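You operate a simulated robot arm through the tools that you are given. There is no shell and no other tool.

You run a simulated robot arm. Do the job below in one go: nothing can be reset, and whatever is moved stays where it is left.

Task
Pull out the dresser slide, wax a patch in its middle and push it back in.
Fine: use the wax pad and the beeswax tin; put the pad back. Where these are worked on the way, their far stop is far enough and under half their travel is too little: dresser slide. A coat counts when it lies all over at full strength: go over it till it gets no stronger.

The check looks at the end state, three seconds after you hand in, the way a careful person would. Anything else that was tipped, shoved, dropped, spilled or broken makes it a failure.

Robot
A 7-joint arm with a two-finger parallel gripper on a trunk, on a base that drives. Base frame: it is fixed to the floor where the robot stands at the start and does not move with it; the origin is under the middle of the robot, x ahead of it, y to its left, z up; the surface under the hand at the start is at about z = 88. Units: cm, rad, N and s.
Its first joint turns from -2.601 to 2.601 rad. Places, roughly: beeswax tin [90, 0, 90]; dresser slide [90, 10, 80]. Payload 3.5 kg.
Tool frame: the origin (TCP) lies between the finger pads and is the grasp point; the fingertips stand 2.3 cm ahead of it; z points along the fingers, y is the line along which they close. Largest opening 9.4 cm; finger width 3.8, thickness 1; the body of the gripper, 5.4 by 9.6 cm, starts 3.9 cm behind the TCP.
Orientation is that of the tool frame in the base frame, as a unit quaternion [w, x, y, z]. With the fingers straight down and closing along the base's y, the tool's x points along the base's -x, its y along +y and its z along -z.

Tools
- The arm moves only by the tool send_rows. Its argument "rows" is one flat list of numbers, 7 for each row, row after row: the turn, a rotation vector about the tool's x, y, z in rad, then the shift along the tool's x, y, z in cm, then the opening, from 0 (shut) to 1 (fully open). In form: [rx, ry, rz, dx, dy, dz, grip, rx, ry, rz, dx, dy, dz, grip, ...]. A call has 1 to 20 rows; each row is the pose to reach, as a shift and turn from the pose commanded when the call began, along the tool's axes at that moment. Each row takes 0.2 s and may step no farther than 5 cm and 0.15 rad from the row before; otherwise, or with a gripper value out of range, the whole call is refused. Where a pose cannot be reached the arm comes as near as it can. A force on the tool above 40 N (or 10 N above the force at the start of the call, whichever is more), or a blocked arm, ends the call early, and 0.2 s more pass. Each finger travels about 15.3 cm/s and halts on what it meets, pressing with about 42 N; the grip force reading is that of the motor and also rises with nothing between the fingers. The clock runs only during rows and for 0.2 s after the last one: add rows that repeat a pose to give the fingers time. It gives the time, the measured TCP pose, the force on the tool (base axes), the opening and the grip force at its end, in the units of the frame above (readings bear some noise), with the torque about the TCP (base axes, N m) and any sound that the robot's microphone picked up, and new pictures: "show" is both (left out), scene, wrist or none.
- Cameras (640 x 400 px; columns grow to the right, rows downward): "scene" is now at [-22.86, 16.9, 130]; the picture's right is [-0.16, -0.99, 0.00], its down [-0.30, 0.05, -0.95] and it looks along [0.94, -0.15, -0.31] (base axes); focal length 251 px, centre (320, 200). "wrist" rides on the gripper at [8.6, 1.6, -7.4] in the tool frame; the picture's right is [-0.18, 0.98, 0.00], its down [-0.58, -0.11, -0.81] and it looks along [-0.79, -0.15, 0.59] (tool axes); focal length 243 px, centre (320, 200). There is no depth. A picture from a camera that has moved, and an enlarged one, comes with that camera's place and axes in the base frame and with its lens. The place of the scene camera against the robot may be out by one fixed shift of up to 1.8 cm in any direction.
- steer(legs): drives the robot by 1 to 6 legs, each [ahead, left, turn to the left] in cm, cm and rad, along the robot's own axes; the way and the turn of a leg run together, so that a leg with both is an arc; at most 150 cm and 3.142 rad a leg. The arm and the cameras ride along, it lands a little off, and it stops where it bumps. It gives what a move gives, and a new picture of the scene camera.
- pan_tilt(pan, tilt): turns the head with the scene camera to pan (to the left, within 2.496 rad either way) and tilt (down, from -0.506 to 1.204), counted from straight ahead of the robot. It gives what a move gives, and a new picture of the scene camera.
- close_up(camera, box): a new picture of the part [left, top, right, bottom] of that camera's present view, enlarged. It takes no simulated time.
- hand_in(): hands the job in; it is judged then, once.

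Places have to be worked out from the pictures, the camera data and where the tool is seen. Open the gripper and draw the arm clear of the work before you hand the job in, unless the task says otherwise.

The tools are called after ">>>" as name(argument=value, ...) on one line, values as JSON. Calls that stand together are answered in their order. send_rows: Moves the arm, as the interface text tells. Its arguments: {"type":"object","properties":{"rows":{"type":"array","items":{"type":"number"}},"show":{"type":"string","enum":["both","scene","wrist","none"]}},"required":["rows"]} The other tools are called the same way: steer (legs) drives the base; pan_tilt (pan, tilt) turns the head that bears the scene camera; close_up (camera, box) takes an enlarged picture of a part of a camera's view; hand_in () hands the job in.

At the start:

```text
time: 0.0
eef_pos: [62.33, 17.97, 99.96]
tcp_rot: [0.0, 0.0, 1.0, 0.0]
ft_force: [0.3, 0.1, -0.5]
wrist_torque: [-0.01, 0.01, 0.0]
width: 9.39
gripper_force: 0.0
robot x, y, heading: [0.12, 0.08, -0.0]
head pan, tilt: [-0.162, 0.311]
```

scene: 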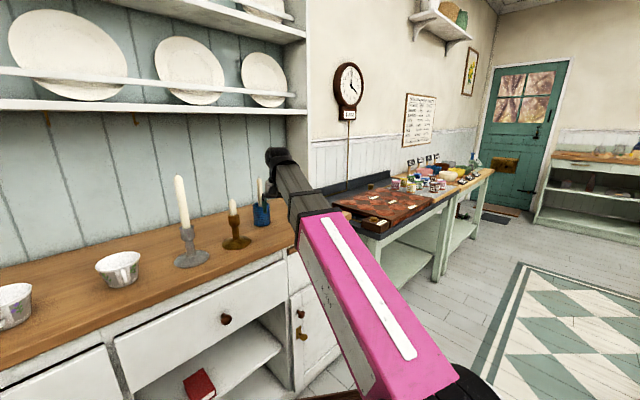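
wrist: 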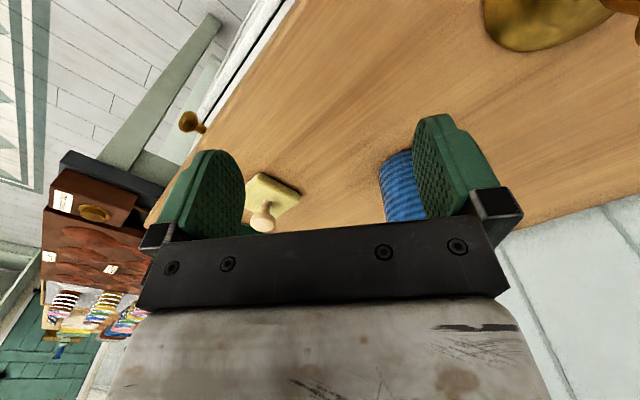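

The pictures show a dresser top with candlesticks, a blue mug and, in the wrist view, a yellow pad with a knob and a small knob on the dresser front. I'll pan the head to see the work area better.

>>> pan_tilt(pan=-0.1, tilt=0.6)

>>> close_up(camera="wrist", box=[120, 80, 440, 280])

```text
time: 0.8
eef_pos: [62.4, 17.87, 100.0]
tcp_rot: [0.0, 0.0, 1.0, 0.0]
ft_force: [0.0, -0.2, 0.5]
wrist_torque: [-0.02, 0.02, -0.02]
width: 9.39
gripper_force: 0.1
robot x, y, heading: [-0.07, 0.03, -0.003]
head pan, tilt: [-0.099, 0.6]
camera scene: at [-23.27, 17.52, 127.35], right [-0.1, -0.99, 0.0], down [-0.56, 0.06, -0.83], along [0.82, -0.08, -0.56], focal length 251 px, centre (320, 200)
```

scene: 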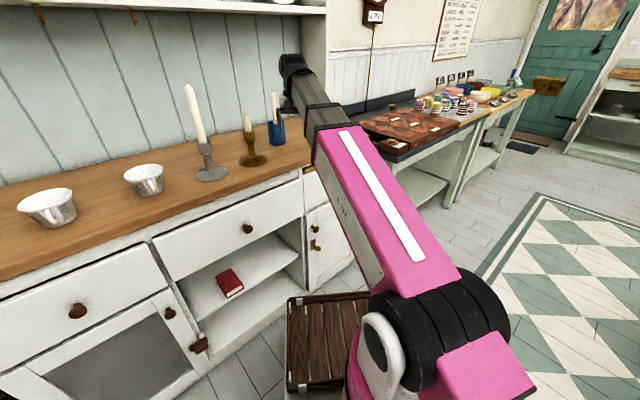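

```text
2.00 times, centred on (280, 180) of wrist
camera zoom: at [53.8, 19.64, 107.5], right [0.18, 0.98, 0.0], down [0.58, -0.11, 0.81], along [0.79, -0.15, -0.59], focal length 485 px, centre (400, 240)
```

zoom: 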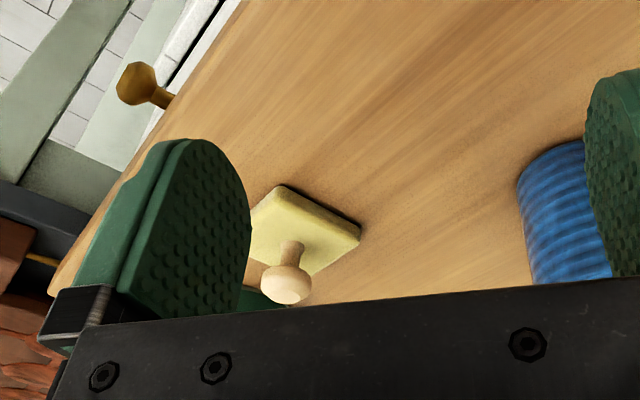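

The dresser front runs slantwise (right end farther off), with the pad at about (77, 9) on its top and a knob near (69, 1, 82). I'll lift the arm and swing it to the right so the scene camera can see the slide front.

>>> send_rows(rows=[0, 0, 0, 0, 0, -5, 1, 0, 0, 0, 0, 0, -10, 1, 0, 0, 0, 0, 0, -15, 1, 0, 0, 0, 2, -4, -17, 1, 0, 0, 0, 4, -8, -19, 1, 0, 0, 0, 6, -12, -20, 1, 0, 0, 0, 8, -16, -20, 1, 0, 0, 0, 10, -20, -20, 1, 0, 0, 0, 11, -24, -20, 1, 0, 0, 0, 12, -28, -20, 1, 0, 0, 0, 12, -32, -20, 1, 0, 0, 0, 12, -36, -20, 1, 0, 0, 0, 12, -40, -20, 1, 0, 0, 0, 12, -44, -20, 1], show="both")

```text
time: 1.2
eef_pos: [62.82, 17.82, 104.42]
tcp_rot: [0.008, 0.002, 1.0, -0.001]
ft_force: [7.0, -0.5, -12.4]
wrist_torque: [-0.03, -0.64, 0.0]
width: 9.38
gripper_force: 0.1
out of reach, approached as far as the arm can: row 2
robot x, y, heading: [-0.18, 0.22, -0.003]
head pan, tilt: [-0.099, 0.6]
stopped in row 2: the force on the tool passed its limit at 63 N (the readings are from after the stop); the commanded pose is now the measured one
camera scene: at [-23.27, 17.53, 127.35], right [-0.1, -1.0, 0.0], down [-0.56, 0.06, -0.83], along [0.82, -0.08, -0.56], focal length 251 px, centre (320, 200)
camera wrist: at [54.03, 19.6, 111.87], right [0.19, 0.98, 0.0], down [0.57, -0.11, 0.82], along [0.8, -0.15, -0.58], focal length 243 px, centre (320, 200)
```

scene: 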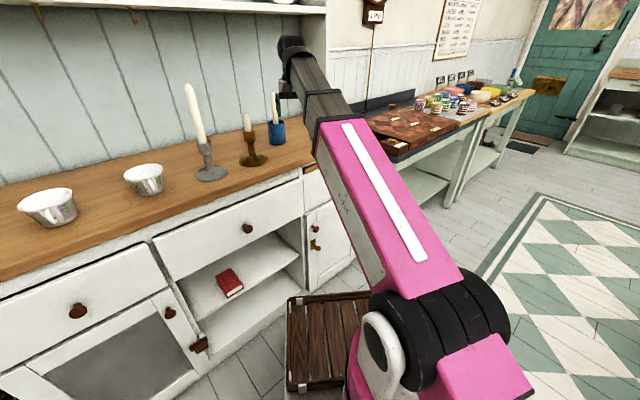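
wrist: 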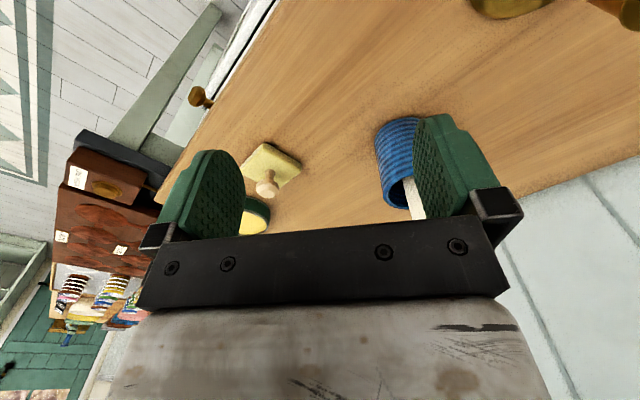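

The lift was stopped by a force after about 4 cm and the pose was out of reach higher up. I'll take a quiet reading first and look at the arm by tilting the head up.

>>> send_rows(rows=[0, 0, 0, 0, 0, 0, 1, 0, 0, 0, 0, 0, 0, 1], show="none")

>>> close_up(camera="scene", box=[200, 0, 440, 150])

>>> close_up(camera="wrist", box=[100, 0, 420, 240])

```text
time: 1.8
eef_pos: [62.7, 17.91, 104.55]
tcp_rot: [0.008, 0.002, 1.0, 0.0]
ft_force: [9.4, 0.9, -22.0]
wrist_torque: [-0.25, -1.23, -0.22]
width: 9.4
gripper_force: 0.0
robot x, y, heading: [0.08, -0.15, -0.001]
head pan, tilt: [-0.099, 0.6]
```

```text
2.67 times, centred on (320, 75) of scene
camera zoom: at [-23.28, 17.53, 127.35], right [-0.1, -1.0, 0.0], down [-0.56, 0.06, -0.83], along [0.82, -0.08, -0.56], focal length 669 px, centre (320, 533)
```

zoom: 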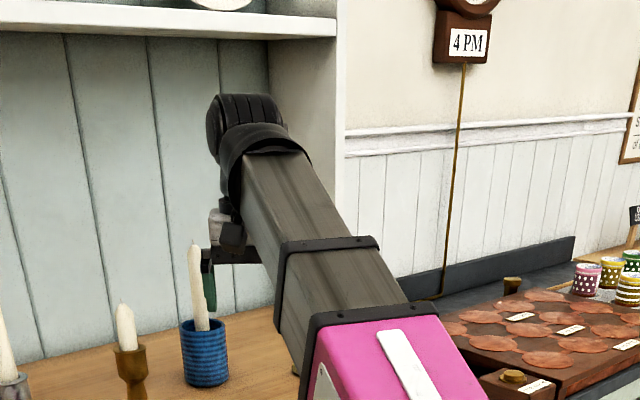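

```text
1.67 times, centred on (260, 120) of wrist
camera zoom: at [54.03, 19.6, 111.89], right [0.19, 0.98, 0.0], down [0.57, -0.11, 0.81], along [0.8, -0.15, -0.58], focal length 404 px, centre (420, 333)
```

zoom: 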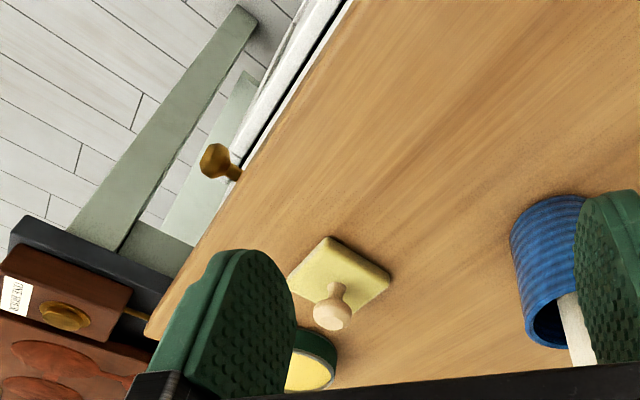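

The steady 20 N about 10 cm behind the TCP suggests the hand folds against the forearm when raised at this reach. I'll drop back to z≈100 and swing right at that height, in front of the dresser.

>>> send_rows(rows=[0, 0, 0, 0, 0, 2, 1, 0, 0, 0, 0, 0, 4.5, 1, 0, 0, 0, 0, -4, 4.5, 1, 0, 0, 0, 0, -8, 4.5, 1, 0, 0, 0, 0, -12, 4.5, 1, 0, 0, 0, 0, -16, 4.5, 1, 0, 0, 0, 0, -20, 4.5, 1, 0, 0, 0, 0, -24, 4.5, 1, 0, 0, 0, 0, -28, 4.5, 1, 0, 0, 0, 0, -32, 4.5, 1, 0, 0, 0, 0, -36, 4.5, 1, 0, 0, 0, 0, -40, 4.5, 1, 0, 0, 0, 0, -44, 4.5, 1], show="both")

```text
time: 4.6
eef_pos: [62.68, -26.36, 99.83]
tcp_rot: [0.007, 0.001, 1.0, -0.001]
ft_force: [-0.2, 0.3, 0.1]
wrist_torque: [0.0, -0.03, 0.02]
width: 9.4
gripper_force: 0.0
robot x, y, heading: [-0.33, -0.07, 0.003]
head pan, tilt: [-0.099, 0.6]
camera scene: at [-23.28, 17.51, 127.35], right [-0.1, -1.0, 0.0], down [-0.56, 0.06, -0.83], along [0.82, -0.08, -0.56], focal length 251 px, centre (320, 200)
camera wrist: at [54.08, -24.53, 107.36], right [0.19, 0.98, 0.0], down [0.57, -0.11, 0.81], along [0.8, -0.15, -0.58], focal length 243 px, centre (320, 200)
```

scene: 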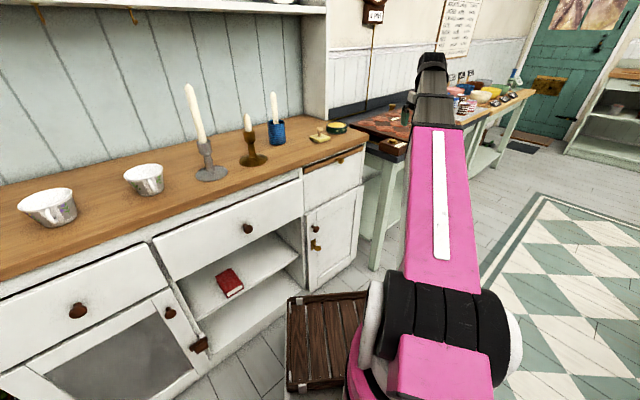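
wrist: 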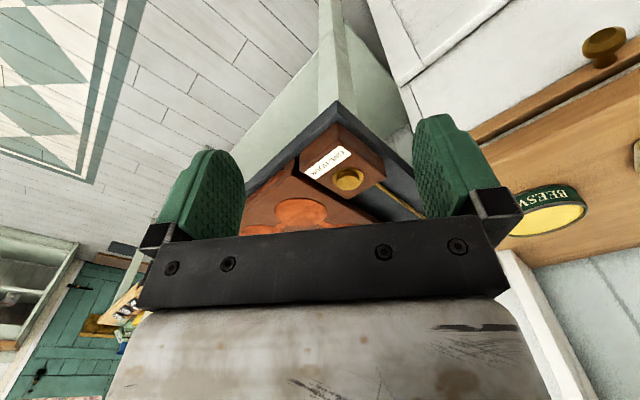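

Now the slide is visible near (335,160), with the pad and the green tin on the top. I'll enlarge both views.

>>> close_up(camera="scene", box=[240, 90, 400, 190])

>>> close_up(camera="wrist", box=[400, 0, 640, 250])

>>> pan_tilt(pan=0.0, tilt=0.5)

```text
4.00 times, centred on (320, 140) of scene
camera zoom: at [-23.28, 17.51, 127.35], right [-0.1, -1.0, 0.0], down [-0.56, 0.06, -0.83], along [0.82, -0.08, -0.56], focal length 1004 px, centre (320, 440)
```

zoom: 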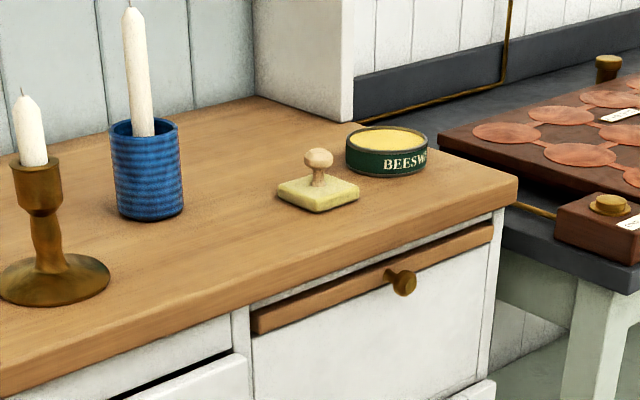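

```text
1.60 times, centred on (520, 125) of wrist
camera zoom: at [54.08, -24.53, 107.36], right [0.19, 0.98, 0.0], down [0.57, -0.11, 0.81], along [0.8, -0.15, -0.58], focal length 388 px, centre (0, 320)
```

zoom: 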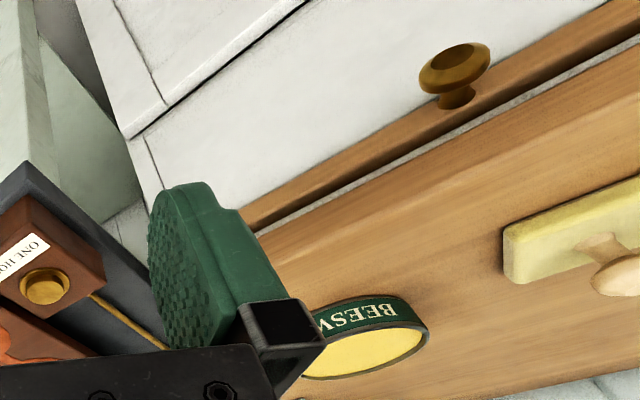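

```text
time: 5.3
eef_pos: [62.74, -26.25, 99.87]
tcp_rot: [0.007, 0.002, 1.0, 0.0]
ft_force: [-1.0, -0.2, 0.1]
wrist_torque: [0.04, -0.01, -0.04]
width: 9.42
gripper_force: 0.1
robot x, y, heading: [-0.06, -0.25, 0.001]
head pan, tilt: [0.0, 0.499]
camera scene: at [-22.97, 18.4, 128.25], right [0.0, -1.0, 0.0], down [-0.48, 0.0, -0.88], along [0.88, 0.0, -0.48], focal length 251 px, centre (320, 200)
```

scene: 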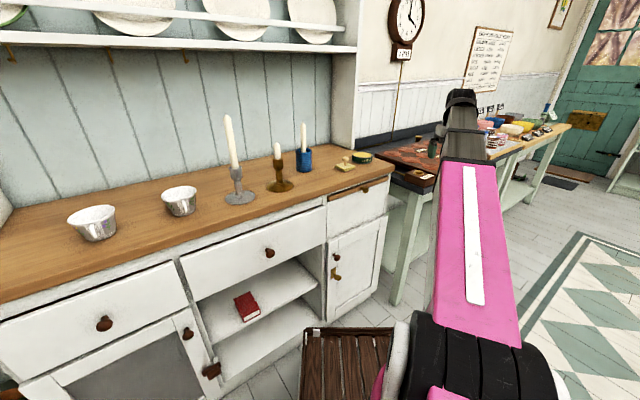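

The knob's head triangulates to about (69.0, 0.2, 81.9); the dresser front runs along (0.60, −0.80), so it faces (−0.80, −0.60). I'll turn the hand to square up with the front and bring it to about 8 cm in front of the knob, above it.

>>> send_rows(rows=[0, 0, -0.128, 0, 4.34, 1.5, 1, 0, 0, -0.256, 0, 8.68, 3, 1, 0, 0, -0.384, 0, 13.02, 4.5, 1, 0, 0, -0.512, 0, 17.36, 6, 1, 0, 0, -0.639, 0, 21.7, 7.5, 1], show="both")

```text
time: 6.5
eef_pos: [62.65, -4.59, 92.46]
tcp_rot: [0.007, -0.313, 0.95, -0.002]
ft_force: [-0.1, 0.4, 0.5]
wrist_torque: [-0.02, 0.03, 0.0]
width: 9.39
gripper_force: 0.2
robot x, y, heading: [0.11, -0.32, -0.001]
head pan, tilt: [0.0, 0.499]
camera scene: at [-22.96, 18.41, 128.26], right [0.0, -1.0, 0.0], down [-0.48, 0.0, -0.88], along [0.88, 0.0, -0.48], focal length 251 px, centre (320, 200)
camera wrist: at [54.72, -8.32, 99.91], right [-0.44, 0.9, -0.01], down [0.52, 0.26, 0.81], along [0.73, 0.35, -0.58], focal length 243 px, centre (320, 200)
```

scene: 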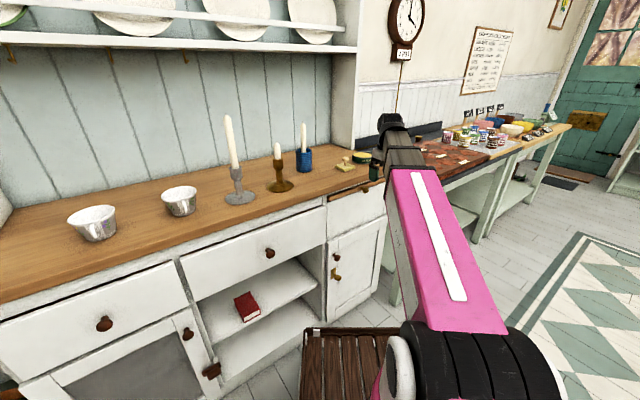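
wrist: 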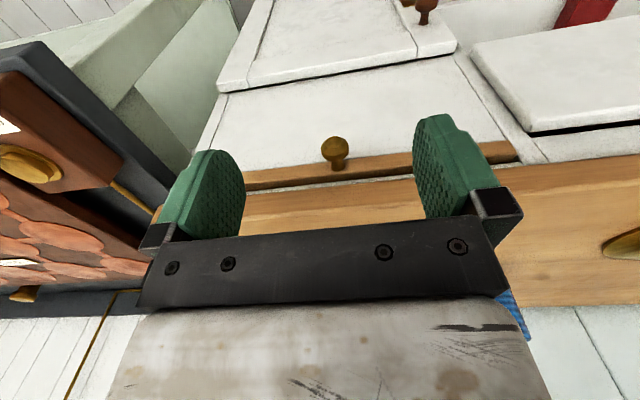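

>>> close_up(camera="wrist", box=[160, 60, 560, 260])

```text
1.60 times, centred on (360, 160) of wrist
camera zoom: at [54.72, -8.32, 99.91], right [-0.44, 0.9, -0.01], down [0.52, 0.26, 0.81], along [0.73, 0.35, -0.58], focal length 388 px, centre (256, 264)
```

zoom: 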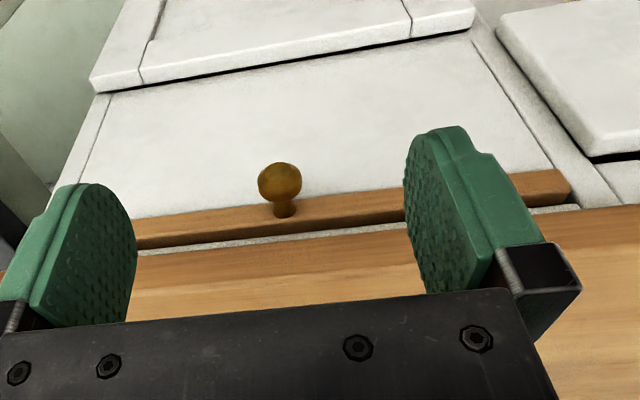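

The hand is square with the front to within a degree, and the knob (69.0, 0.1, 81.9) is centred sideways, about 8 cm ahead. I'll tilt the hand 0.3 rad so its body clears the counter edge, lower to knob height and close in partway.

>>> send_rows(rows=[0, -0.1, 0, 0, 0, 3.5, 1, 0, -0.2, 0, 0, 0, 7, 1, 0, -0.3, 0, 0, 0, 10.5, 1, 0, -0.3, 0, -2, 0, 10.5, 1], show="wrist")

```text
time: 7.5
eef_pos: [64.67, -3.1, 82.04]
tcp_rot: [0.148, -0.309, 0.938, 0.044]
ft_force: [0.3, 0.0, -0.2]
wrist_torque: [-0.02, 0.02, -0.01]
width: 9.4
gripper_force: 0.1
robot x, y, heading: [0.22, 0.28, 0.002]
head pan, tilt: [0.0, 0.499]
camera wrist: at [55.25, -7.94, 86.55], right [-0.44, 0.9, 0.05], down [0.31, 0.1, 0.95], along [0.84, 0.43, -0.32], focal length 243 px, centre (320, 200)
```

wrist: 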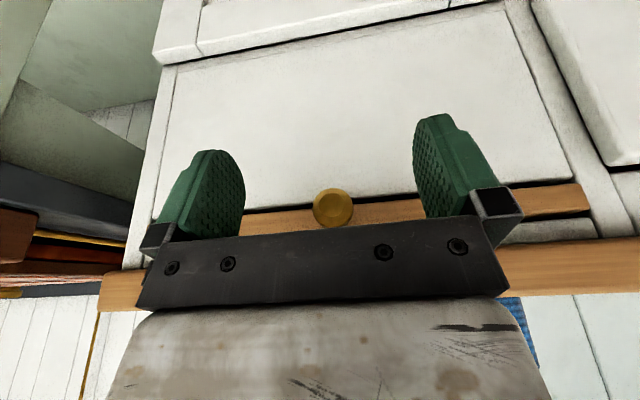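

The tilted hand is lined up, with the knob at (69.0, 0.1, 81.9), 5.4 cm ahead. I'll advance 4.7 cm along the front normal and close on the knob.

>>> send_rows(rows=[0, 0, 0, -2.3, 0, 0.72, 1, 0, 0, 0, -4.47, 0, 1.43, 1, 0, 0, 0, -4.47, 0, 1.43, 1, 0, 0, 0, -4.47, 0, 1.43, 0.5, 0, 0, 0, -4.47, 0, 1.43, 0, 0, 0, 0, -4.47, 0, 1.43, 0, 0, 0, 0, -4.47, 0, 1.43, 0], show="both")

```text
time: 8.2
eef_pos: [67.65, -0.66, 82.03]
tcp_rot: [0.145, -0.307, 0.94, 0.043]
ft_force: [-7.2, -5.8, 3.2]
wrist_torque: [0.34, -0.5, -0.15]
width: 9.38
gripper_force: 0.0
robot x, y, heading: [0.39, -0.22, -0.004]
head pan, tilt: [0.0, 0.499]
stopped in row 3: the force on the tool passed its limit at 48 N (the readings are from after the stop); the commanded pose is now the measured one
camera scene: at [-23.02, 18.38, 128.25], right [0.0, -1.0, 0.0], down [-0.48, 0.0, -0.88], along [0.88, 0.0, -0.48], focal length 251 px, centre (320, 200)
camera wrist: at [58.29, -5.45, 86.55], right [-0.44, 0.9, 0.05], down [0.31, 0.1, 0.94], along [0.84, 0.43, -0.33], focal length 243 px, centre (320, 200)
```

scene: 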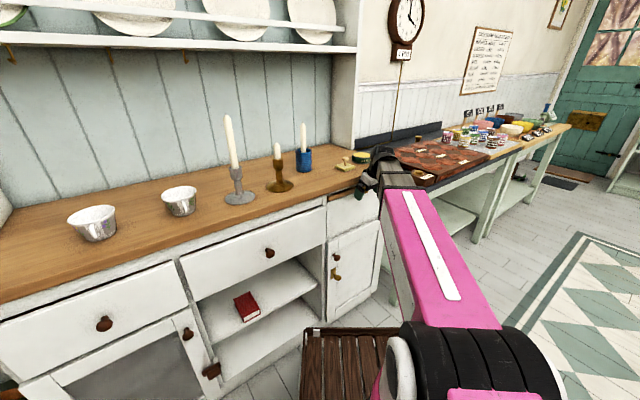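
wrist: 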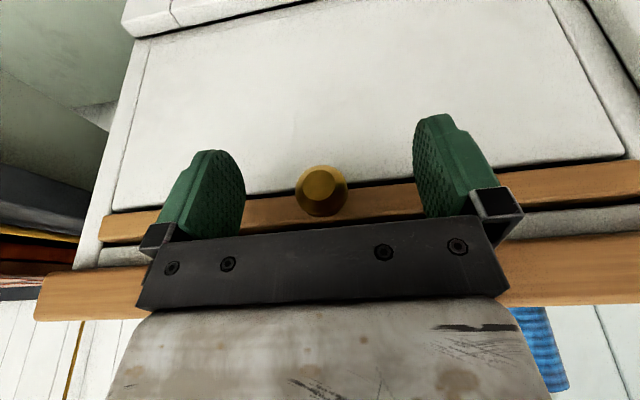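

The hand body met the counter's front edge (contact about 5 cm above the TCP) 1.5 cm before the knob. I'll back off, tilt the hand to about 0.62 rad so its body clears the edge, and come in again without closing yet.

>>> send_rows(rows=[0, 0, 0, 1.91, 0, -0.6, 1, 0, -0.105, 0, 1.91, 0, -0.6, 1, 0, -0.21, 0, 1.91, 0, -0.6, 1, 0, -0.316, 0, 1.91, -0.1, -0.6, 1, 0, -0.316, 0, 0.4, -0.15, -0.44, 1, 0, -0.316, 0, -1.18, -0.15, 0.055, 1], show="wrist")

```text
time: 9.6
eef_pos: [68.69, -0.1, 82.32]
tcp_rot: [0.291, -0.297, 0.905, 0.09]
ft_force: [-13.2, -10.0, 4.0]
wrist_torque: [-0.07, 0.01, -0.82]
width: 9.41
gripper_force: 0.1
robot x, y, heading: [-0.47, -0.06, 0.0]
head pan, tilt: [0.0, 0.499]
camera wrist: at [58.59, -5.46, 83.41], right [-0.46, 0.88, 0.1], down [0.06, -0.08, 0.99], along [0.89, 0.46, -0.02], focal length 243 px, centre (320, 200)
```

wrist: 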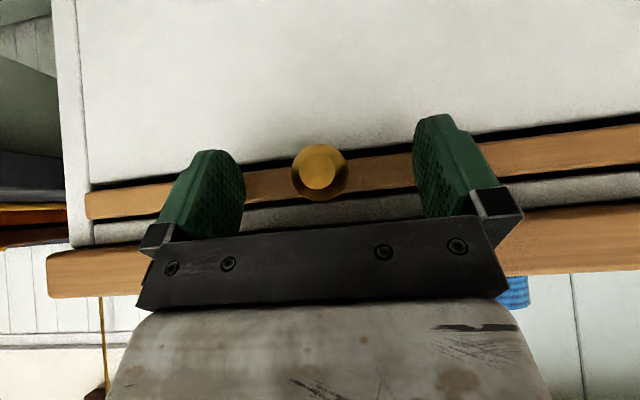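

Now a steady −16 N along the normal, with a torque placing it at the finger on the right-hand side: the fingertip corner just touches the slide's face. I'll back off 0.5 cm and then close on the knob.

>>> send_rows(rows=[0, 0, 0, 0.42, 0, -0.3, 1, 0, 0, 0, 0.42, 0, -0.3, 0.6, 0, 0, 0, 0.42, 0, -0.3, 0.3, 0, 0, 0, 0.42, 0, -0.3, 0, 0, 0, 0, 0.42, 0, -0.3, 0, 0, 0, 0, 0.42, 0, -0.3, 0], show="wrist")

```text
time: 10.9
eef_pos: [68.49, -0.32, 82.29]
tcp_rot: [0.291, -0.296, 0.905, 0.09]
ft_force: [4.2, -0.6, 0.2]
wrist_torque: [-0.03, -0.07, -0.3]
width: 2.81
gripper_force: 45.0
robot x, y, heading: [0.01, 0.07, 0.003]
head pan, tilt: [0.0, 0.499]
camera wrist: at [58.38, -5.64, 83.37], right [-0.46, 0.88, 0.1], down [0.06, -0.08, 0.99], along [0.89, 0.46, -0.02], focal length 243 px, centre (320, 200)
```

wrist: 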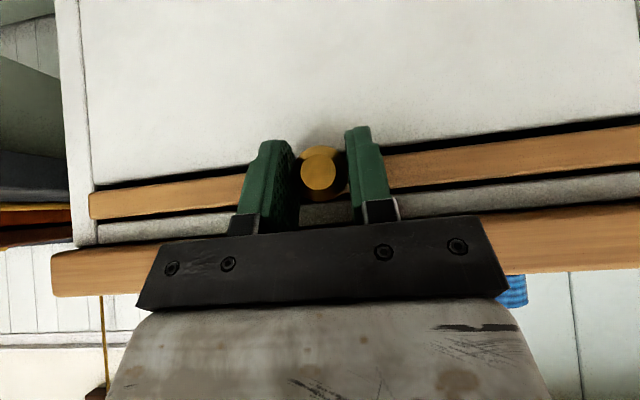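

The knob is held (opening 2.8 cm, 45 N). I'll pull out gently along the front normal, 6 cm first, and check the forces.

>>> send_rows(rows=[0, 0, 0, 0.813, 0, -0.58, 0, 0, 0, 0, 1.63, 0, -1.16, 0, 0, 0, 0, 2.44, 0, -1.74, 0, 0, 0, 0, 3.25, 0, -2.32, 0, 0, 0, 0, 4.07, 0, -2.9, 0, 0, 0, 0, 4.88, 0, -3.48, 0], show="wrist")

```text
time: 12.3
eef_pos: [63.64, -3.87, 82.28]
tcp_rot: [0.292, -0.297, 0.904, 0.091]
ft_force: [3.0, 1.6, 14.1]
wrist_torque: [0.45, -0.74, -0.29]
width: 2.76
gripper_force: 44.7
robot x, y, heading: [0.2, -0.41, 0.0]
head pan, tilt: [0.0, 0.499]
camera wrist: at [53.51, -9.18, 83.36], right [-0.46, 0.88, 0.1], down [0.06, -0.08, 0.99], along [0.89, 0.46, -0.02], focal length 243 px, centre (320, 200)
```

wrist: 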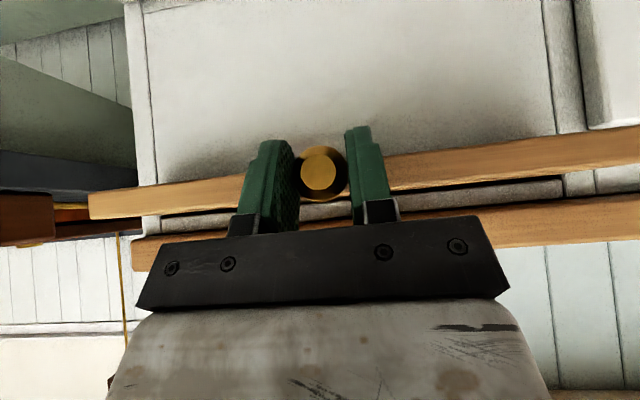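

The slide follows, moved 6 cm with only about 3 N of drag, though 14 N upward on the tool. I'll keep pulling another 8 cm with a slight lift to relieve that.

>>> send_rows(rows=[0, 0, 0, 0.755, 0, -0.66, 0, 0, 0, 0, 1.57, 0, -1.24, 0, 0, 0, 0, 2.38, 0, -1.82, 0, 0, 0, 0, 3.19, 0, -2.4, 0, 0, 0, 0, 4.01, 0, -2.98, 0, 0, 0, 0, 4.82, 0, -3.56, 0, 0, 0, 0, 5.63, 0, -4.14, 0, 0, 0, 0, 6.45, 0, -4.72, 0], show="both")

```text
time: 14.2
eef_pos: [57.02, -8.55, 82.26]
tcp_rot: [0.291, -0.296, 0.905, 0.091]
ft_force: [7.1, -3.6, -3.8]
wrist_torque: [0.67, -1.14, -0.38]
width: 2.79
gripper_force: 45.2
robot x, y, heading: [-0.01, -0.26, -0.003]
head pan, tilt: [0.0, 0.499]
camera scene: at [-22.97, 18.39, 128.26], right [0.0, -1.0, 0.0], down [-0.48, 0.0, -0.88], along [0.88, 0.0, -0.48], focal length 251 px, centre (320, 200)
camera wrist: at [46.98, -13.93, 83.37], right [-0.46, 0.88, 0.1], down [0.06, -0.08, 0.99], along [0.89, 0.46, -0.02], focal length 243 px, centre (320, 200)
```

scene: 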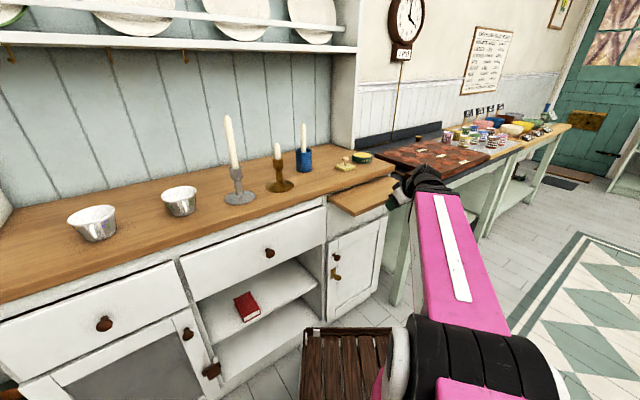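
wrist: 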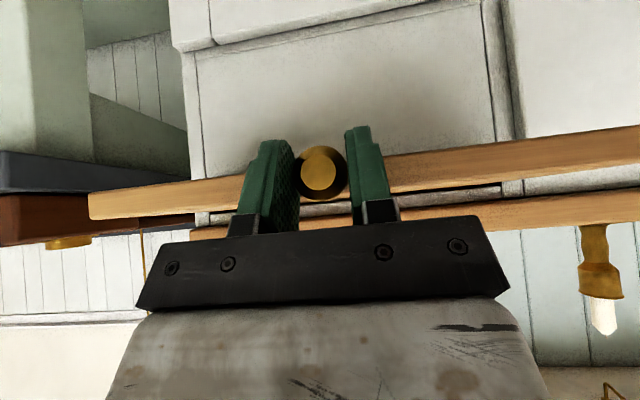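

14 cm out, with a small sideways force that shows the travel runs nearer 35.4°. I'll continue 8 cm with that correction.

>>> send_rows(rows=[0, 0, 0, 0.81, -0.08, -0.58, 0, 0, 0, 0, 1.63, -0.15, -1.16, 0, 0, 0, 0, 2.44, -0.17, -1.74, 0, 0, 0, 0, 3.25, -0.18, -2.32, 0, 0, 0, 0, 4.07, -0.19, -2.9, 0, 0, 0, 0, 4.88, -0.2, -3.48, 0, 0, 0, 0, 5.69, -0.21, -4.06, 0, 0, 0, 0, 6.5, -0.22, -4.64, 0], show="both")

```text
time: 15.2
eef_pos: [53.7, -11.03, 82.26]
tcp_rot: [0.288, -0.298, 0.905, 0.095]
ft_force: [-2.5, 0.1, 3.7]
wrist_torque: [-0.2, 0.14, -0.12]
width: 2.78
gripper_force: 44.8
out of reach, approached as far as the arm can: row 5
robot x, y, heading: [0.09, -0.04, -0.0]
head pan, tilt: [0.0, 0.499]
stopped in row 5: the force on the tool passed its limit at 45 N (the readings are from after the stop); the commanded pose is now the measured one
camera scene: at [-23.02, 18.43, 128.25], right [0.0, -1.0, 0.0], down [-0.48, 0.0, -0.88], along [0.88, 0.0, -0.48], focal length 251 px, centre (320, 200)
camera wrist: at [43.58, -16.49, 83.47], right [-0.46, 0.88, 0.1], down [0.07, -0.08, 0.99], along [0.88, 0.47, -0.03], focal length 243 px, centre (320, 200)
```

scene: 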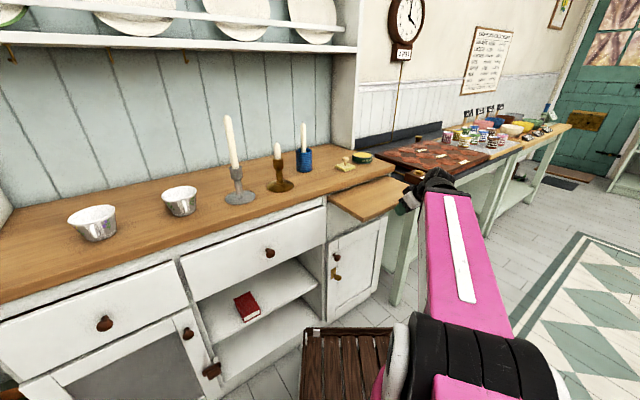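
wrist: 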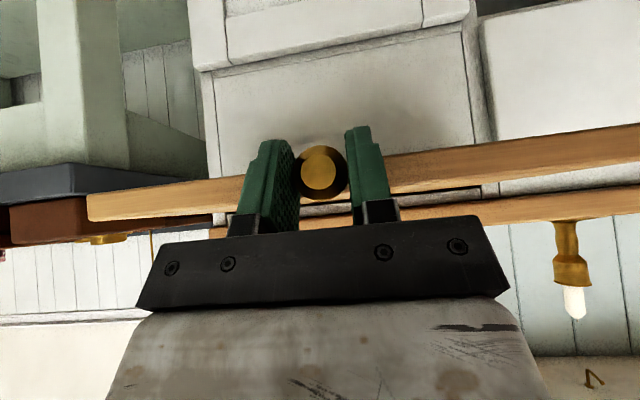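

The pull ended at 18 cm out, flagged as out of reach for this tilted pose, so it may or may not be the far stop. I'll let go, lift clear and straighten the hand to look at the slide and re-grip with the tool pointing down.

>>> send_rows(rows=[0, 0, 0, 0, 0, 0, 0.5, 0, 0, 0, 0, 0, 0, 1, 0, 0, 0, 0, 0, 0, 1, 0, 0, 0, -1.73, 0, -2.45, 1, 0, 0, 0, -3.47, 0, -4.9, 1, 0, 0.13, 0, -4.62, 0, -6.53, 1, 0, 0.26, 0, -4.62, 0, -6.53, 1, 0, 0.39, 0, -4.62, 0, -6.53, 1, 0, 0.52, 0, -4.62, 0, -6.53, 1, 0, 0.62, 0, -4.62, 0, -6.53, 1], show="both")

```text
time: 17.4
eef_pos: [53.65, -11.18, 90.3]
tcp_rot: [-0.003, -0.312, 0.95, -0.002]
ft_force: [0.2, 0.2, -0.7]
wrist_torque: [0.01, 0.01, 0.0]
width: 9.42
gripper_force: 0.0
robot x, y, heading: [-0.13, -0.17, 0.002]
head pan, tilt: [0.0, 0.499]
camera scene: at [-23.01, 18.42, 128.26], right [0.0, -1.0, 0.0], down [-0.48, 0.0, -0.88], along [0.88, 0.0, -0.48], focal length 251 px, centre (320, 200)
camera wrist: at [45.83, -14.81, 97.94], right [-0.44, 0.9, 0.0], down [0.54, 0.26, 0.8], along [0.72, 0.35, -0.6], focal length 243 px, centre (320, 200)
```

scene: 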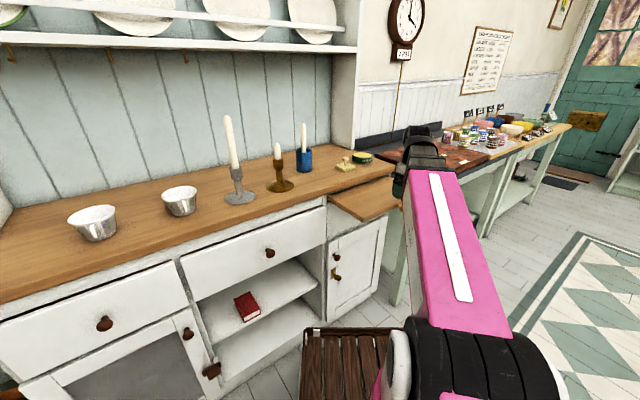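
wrist: 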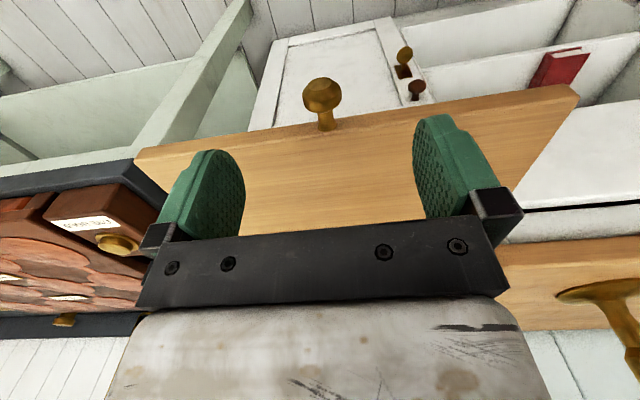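

The slide is out about 18 cm with the knob now near (54.0, −10.6, 82). I'll lower straight onto the knob, grip it and pull farther to find out whether this is the far stop.

>>> send_rows(rows=[0, 0, 0, 0, 0.2, 4, 1, 0, 0, 0, 0, 0.2, 7.8, 1, 0, 0, 0, 0, 0.2, 7.8, 0.6, 0, 0, 0, 0, 0.2, 7.8, 0.2, 0, 0, 0, 0, 0.2, 7.8, 0, 0, 0, 0, 0, 0.2, 7.8, 0, 0, 0, 0, 0, 0.2, 7.8, 0], show="wrist")

```text
time: 19.0
eef_pos: [53.6, -11.06, 82.6]
tcp_rot: [-0.002, -0.313, 0.95, -0.002]
ft_force: [8.8, -14.3, -12.3]
wrist_torque: [-0.13, -0.2, -0.61]
width: 2.77
gripper_force: 44.9
robot x, y, heading: [0.22, -0.08, -0.001]
head pan, tilt: [0.0, 0.499]
camera wrist: at [45.81, -14.81, 90.05], right [-0.44, 0.9, 0.0], down [0.54, 0.26, 0.8], along [0.72, 0.35, -0.6], focal length 243 px, centre (320, 200)
```

wrist: 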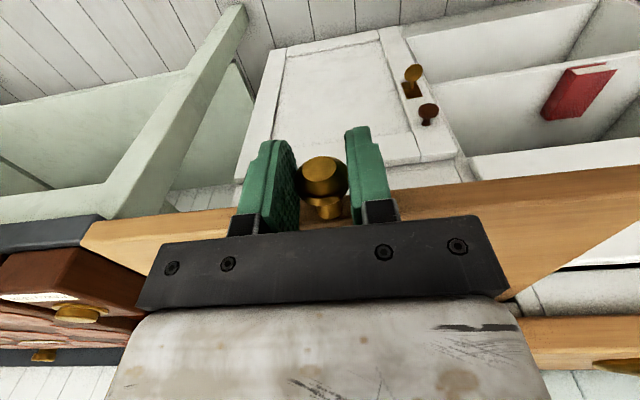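

Gripped again (2.8 cm), with a 17 N sideways load from a slight off-centre. I'll relieve that and pull straight out up to 8 cm more.

>>> send_rows(rows=[0, 0, 0, 0, -0.15, 0.05, 0, 0, 0, 0, 0.5, -0.25, 0.1, 0, 0, 0, 0, 1.3, -0.25, 0.1, 0, 0, 0, 0, 2.1, -0.25, 0.1, 0, 0, 0, 0, 2.9, -0.25, 0.1, 0, 0, 0, 0, 3.7, -0.25, 0.1, 0, 0, 0, 0, 4.5, -0.25, 0.1, 0, 0, 0, 0, 5.3, -0.25, 0.1, 0, 0, 0, 0, 6.1, -0.25, 0.1, 0], show="both")

```text
time: 21.0
eef_pos: [48.59, -14.76, 82.48]
tcp_rot: [-0.002, -0.314, 0.95, -0.001]
ft_force: [-9.4, 19.0, 19.8]
wrist_torque: [0.62, -0.49, -0.18]
width: 2.75
gripper_force: 45.2
robot x, y, heading: [0.08, 0.23, -0.001]
head pan, tilt: [0.0, 0.499]
camera scene: at [-23.07, 18.48, 128.24], right [0.0, -1.0, 0.0], down [-0.48, 0.0, -0.88], along [0.88, 0.0, -0.48], focal length 251 px, centre (320, 200)
camera wrist: at [40.83, -18.47, 90.04], right [-0.44, 0.9, 0.0], down [0.53, 0.26, 0.8], along [0.72, 0.35, -0.6], focal length 243 px, centre (320, 200)
```

scene: 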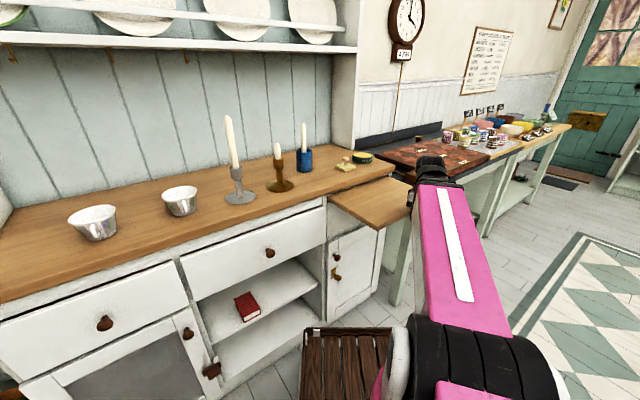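
wrist: 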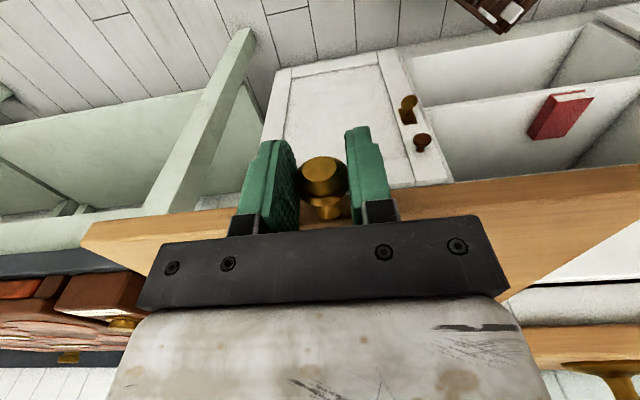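

Still sliding: about 24 cm out with no end stop yet. I'll relieve the sideways and vertical load slightly and pull a few cm more.

>>> send_rows(rows=[0, 0, 0, 0, 0.13, -0.06, 0, 0, 0, 0, 0.7, 0.13, -0.06, 0, 0, 0, 0, 1.4, 0.13, -0.06, 0, 0, 0, 0, 2.1, 0.13, -0.06, 0, 0, 0, 0, 2.8, 0.13, -0.06, 0, 0, 0, 0, 3.5, 0.13, -0.06, 0], show="wrist")

```text
time: 22.4
eef_pos: [45.89, -16.94, 82.54]
tcp_rot: [-0.003, -0.313, 0.95, -0.002]
ft_force: [1.7, 5.3, -35.4]
wrist_torque: [-0.18, 0.24, -0.39]
width: 2.78
gripper_force: 44.8
robot x, y, heading: [0.28, -0.06, -0.002]
head pan, tilt: [0.0, 0.499]
camera wrist: at [38.01, -20.5, 90.13], right [-0.44, 0.9, 0.0], down [0.54, 0.26, 0.8], along [0.72, 0.35, -0.6], focal length 243 px, centre (320, 200)
```

wrist: 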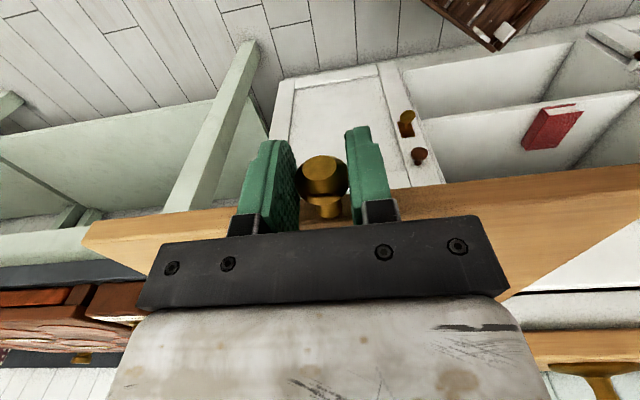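

28 cm out and still moving freely, but 35 N down on the tool from the lift. I'll ease the hand down a hair and pull the last couple of cm within reach.

>>> send_rows(rows=[0, 0, 0, 0, 0, 0.06, 0, 0, 0, 0, 0.5, 0, 0.07, 0, 0, 0, 0, 1.0, 0, 0.07, 0, 0, 0, 0, 1.5, 0, 0.07, 0, 0, 0, 0, 2.0, 0, 0.07, 0, 0, 0, 0, 2.5, 0, 0.07, 0], show="both")

```text
time: 23.4
eef_pos: [45.16, -17.27, 82.55]
tcp_rot: [0.0, -0.314, 0.95, 0.005]
ft_force: [2.4, 7.5, 5.6]
wrist_torque: [0.16, 0.09, -0.52]
width: 2.76
gripper_force: 44.7
out of reach, approached as far as the arm can: row 4, 5
robot x, y, heading: [0.36, 0.16, 0.0]
head pan, tilt: [0.0, 0.499]
stopped in row 5: the force on the tool passed its limit at 51 N (the readings are from after the stop); the commanded pose is now the measured one
camera scene: at [-23.01, 18.49, 128.25], right [0.0, -1.0, 0.0], down [-0.48, 0.0, -0.88], along [0.88, 0.0, -0.48], focal length 251 px, centre (320, 200)
camera wrist: at [37.31, -21.15, 90.09], right [-0.44, 0.9, 0.01], down [0.53, 0.25, 0.81], along [0.72, 0.36, -0.59], focal length 243 px, centre (320, 200)
```

scene: 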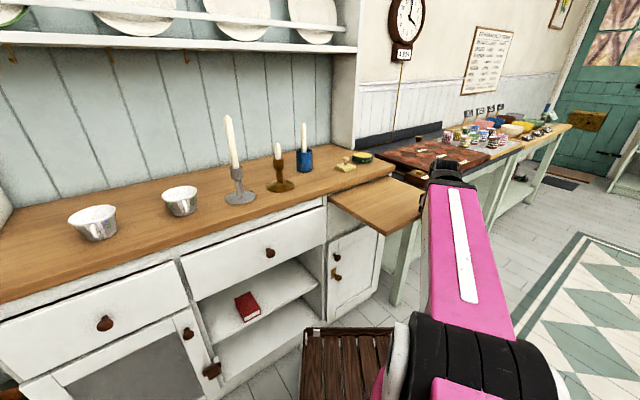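
wrist: 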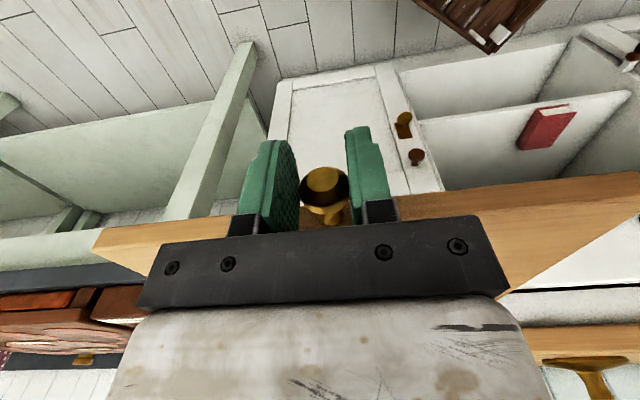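

The knob slipped a little in the grip while the hand came to its reach limit, so the slide is likely at its stop, about 28 cm out. I'll let go, lift clear and look at its surface.

>>> send_rows(rows=[0, 0, 0, 0, 0, 0, 0.5, 0, 0, 0, 0, 0, 0, 1, 0, 0, 0, 0, 0, 0, 1, 0, 0, 0, 0, 0, -4, 1, 0, 0, 0, 0, 0, -8, 1, 0, 0, 0, -2, 0, -10, 1], show="both")

>>> close_up(camera="scene", box=[310, 130, 470, 230])

```text
time: 24.8
eef_pos: [46.88, -16.25, 92.52]
tcp_rot: [-0.002, -0.315, 0.949, 0.003]
ft_force: [1.3, 0.2, 0.1]
wrist_torque: [0.04, -0.02, 0.0]
width: 9.41
gripper_force: 0.1
robot x, y, heading: [-0.05, -0.15, 0.001]
head pan, tilt: [0.0, 0.499]
camera scene: at [-23.0, 18.47, 128.26], right [0.0, -1.0, 0.0], down [-0.48, 0.0, -0.88], along [0.88, 0.0, -0.48], focal length 251 px, centre (320, 200)
camera wrist: at [39.07, -20.07, 100.05], right [-0.44, 0.9, 0.01], down [0.54, 0.25, 0.81], along [0.72, 0.36, -0.59], focal length 243 px, centre (320, 200)
```

scene: 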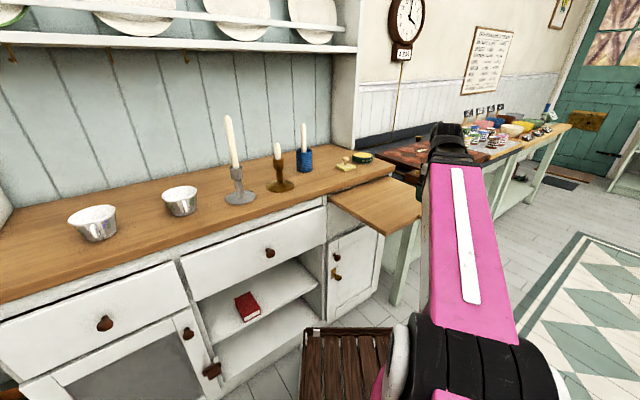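
wrist: 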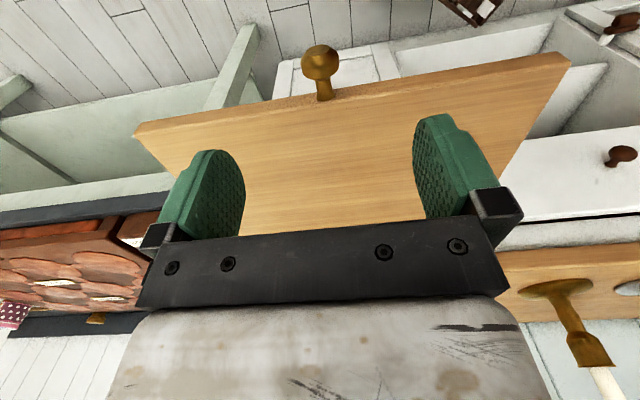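

```text
4.00 times, centred on (390, 180) of scene
camera zoom: at [-23.0, 18.47, 128.26], right [0.0, -1.0, 0.0], down [-0.48, 0.0, -0.88], along [0.88, 0.0, -0.48], focal length 1004 px, centre (40, 280)
```

zoom: 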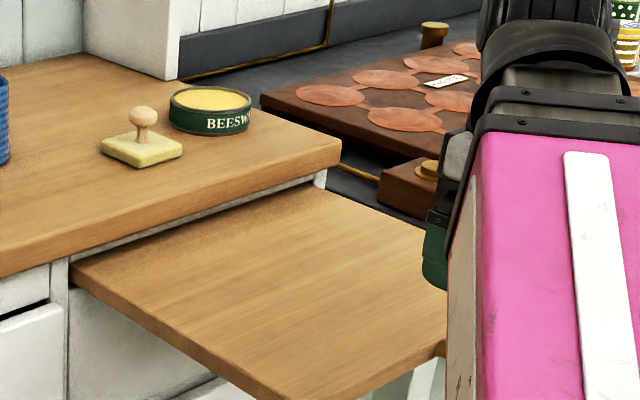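

The slide is out 28 cm, centre line from about (48, −15) to (70.5, 1.3) at z≈83; no mark shows on it. Next I'll move above the counter toward the pad for a closer look at it and the tin.

>>> send_rows(rows=[0, 0, 0, -4, 0.5, -1.5, 1, 0, 0, 0, -8, 1, -3, 1, 0, 0, 0, -12, 1.5, -4.5, 1, 0, 0, 0, -16, 2, -4.5, 1, 0, 0, 0, -20, 2.5, -4.5, 1, 0, 0, 0, -24, 3, -4.5, 1, 0, 0, 0, -27, 3, -4.5, 1], show="both")

>>> close_up(camera="wrist", box=[160, 60, 480, 260])

```text
time: 26.4
eef_pos: [66.6, 2.07, 97.26]
tcp_rot: [0.0, -0.315, 0.949, 0.004]
ft_force: [-0.4, 0.4, 0.4]
wrist_torque: [-0.02, -0.02, 0.0]
width: 9.36
gripper_force: 0.2
robot x, y, heading: [-0.07, 0.04, 0.003]
head pan, tilt: [0.0, 0.499]
camera scene: at [-23.0, 18.47, 128.26], right [0.0, -1.0, 0.0], down [-0.48, 0.0, -0.88], along [0.88, 0.0, -0.48], focal length 251 px, centre (320, 200)
camera wrist: at [58.83, -1.66, 104.74], right [-0.44, 0.9, 0.01], down [0.53, 0.25, 0.81], along [0.72, 0.36, -0.59], focal length 243 px, centre (320, 200)
```

scene: 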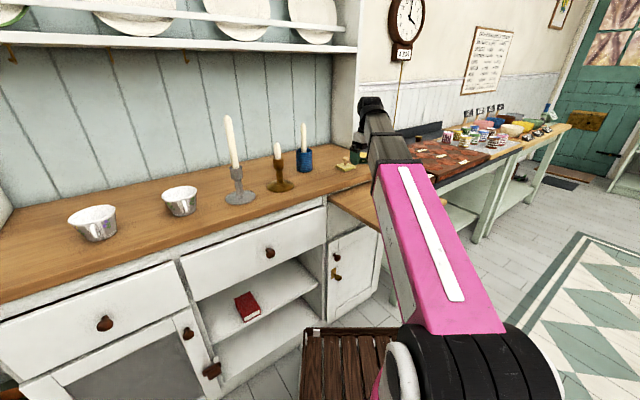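
wrist: 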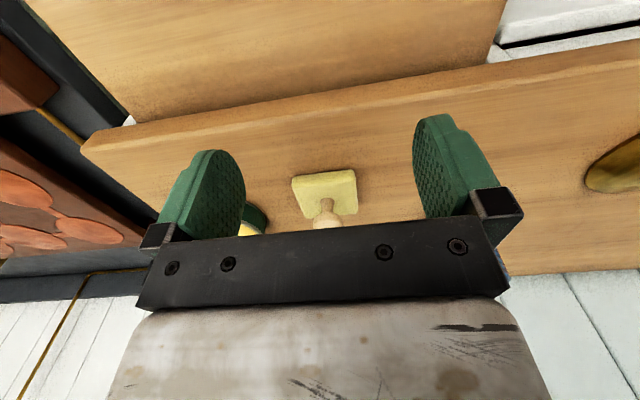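

```text
2.00 times, centred on (320, 160) of wrist
camera zoom: at [58.83, -1.66, 104.74], right [-0.44, 0.9, 0.01], down [0.53, 0.25, 0.81], along [0.72, 0.36, -0.59], focal length 485 px, centre (320, 280)
```

zoom: 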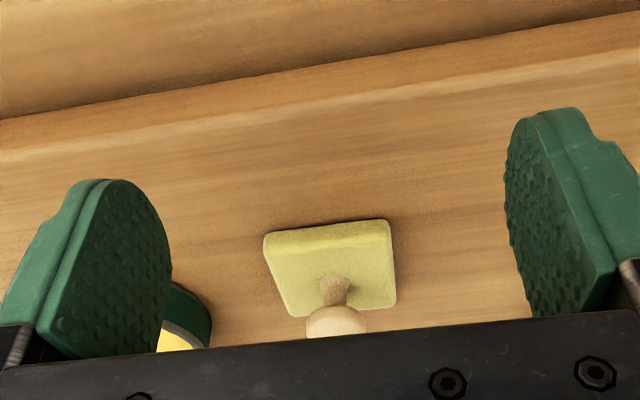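

The pad's knob head triangulates to about (77.1, 8.3, 92.3), head about 2.8 cm wide. I'll go above it and then come down with the fingers open to either side.

>>> send_rows(rows=[0, 0, 0, -4, -0.43, 0, 1, 0, 0, 0, -8, -0.86, 0, 1, 0, 0, 0, -12.14, -1.29, 0, 1], show="both")

>>> close_up(camera="scene", box=[310, 90, 470, 190])

```text
time: 27.2
eef_pos: [77.36, 8.43, 96.98]
tcp_rot: [-0.002, -0.314, 0.949, 0.003]
ft_force: [0.2, -0.1, 0.1]
wrist_torque: [0.03, -0.03, -0.02]
width: 9.4
gripper_force: 0.0
robot x, y, heading: [-0.08, -0.38, 0.004]
head pan, tilt: [0.0, 0.499]
camera scene: at [-23.0, 18.47, 128.26], right [0.0, -1.0, 0.0], down [-0.48, 0.0, -0.88], along [0.88, 0.0, -0.48], focal length 251 px, centre (320, 200)
camera wrist: at [69.44, 4.53, 104.56], right [-0.44, 0.9, 0.01], down [0.53, 0.25, 0.81], along [0.72, 0.36, -0.59], focal length 243 px, centre (320, 200)
```

scene: 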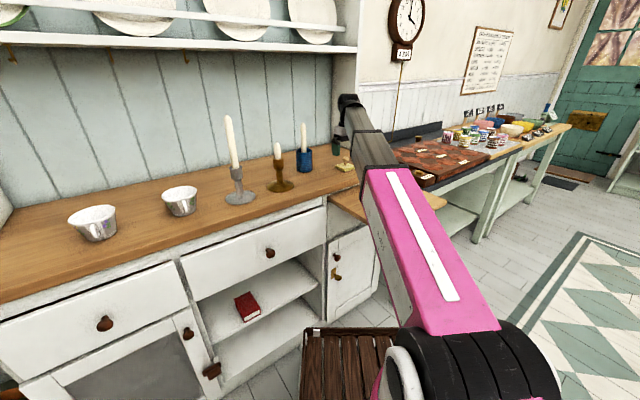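
wrist: 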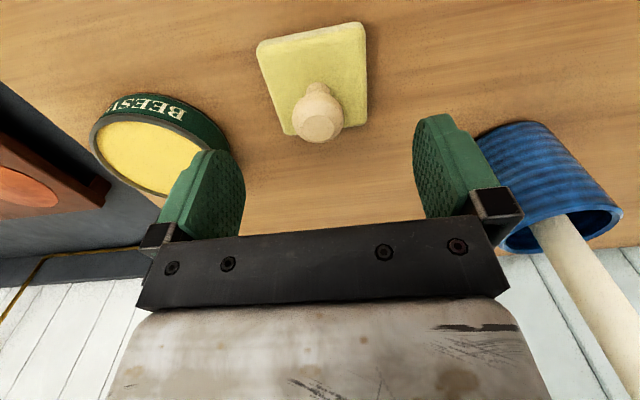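

```text
4.00 times, centred on (390, 140) of scene
camera zoom: at [-23.0, 18.47, 128.26], right [0.0, -1.0, 0.0], down [-0.48, 0.0, -0.88], along [0.88, 0.0, -0.48], focal length 1004 px, centre (40, 440)
```

zoom: 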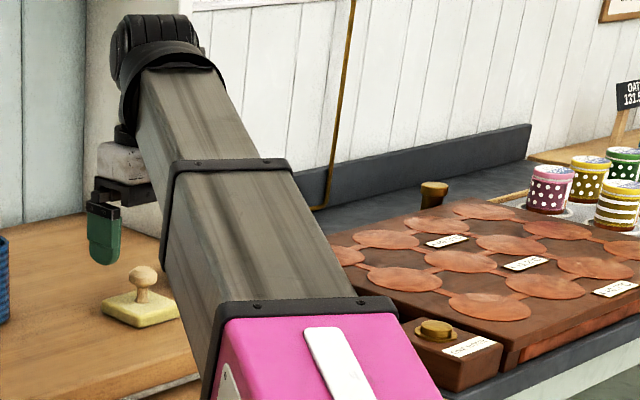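

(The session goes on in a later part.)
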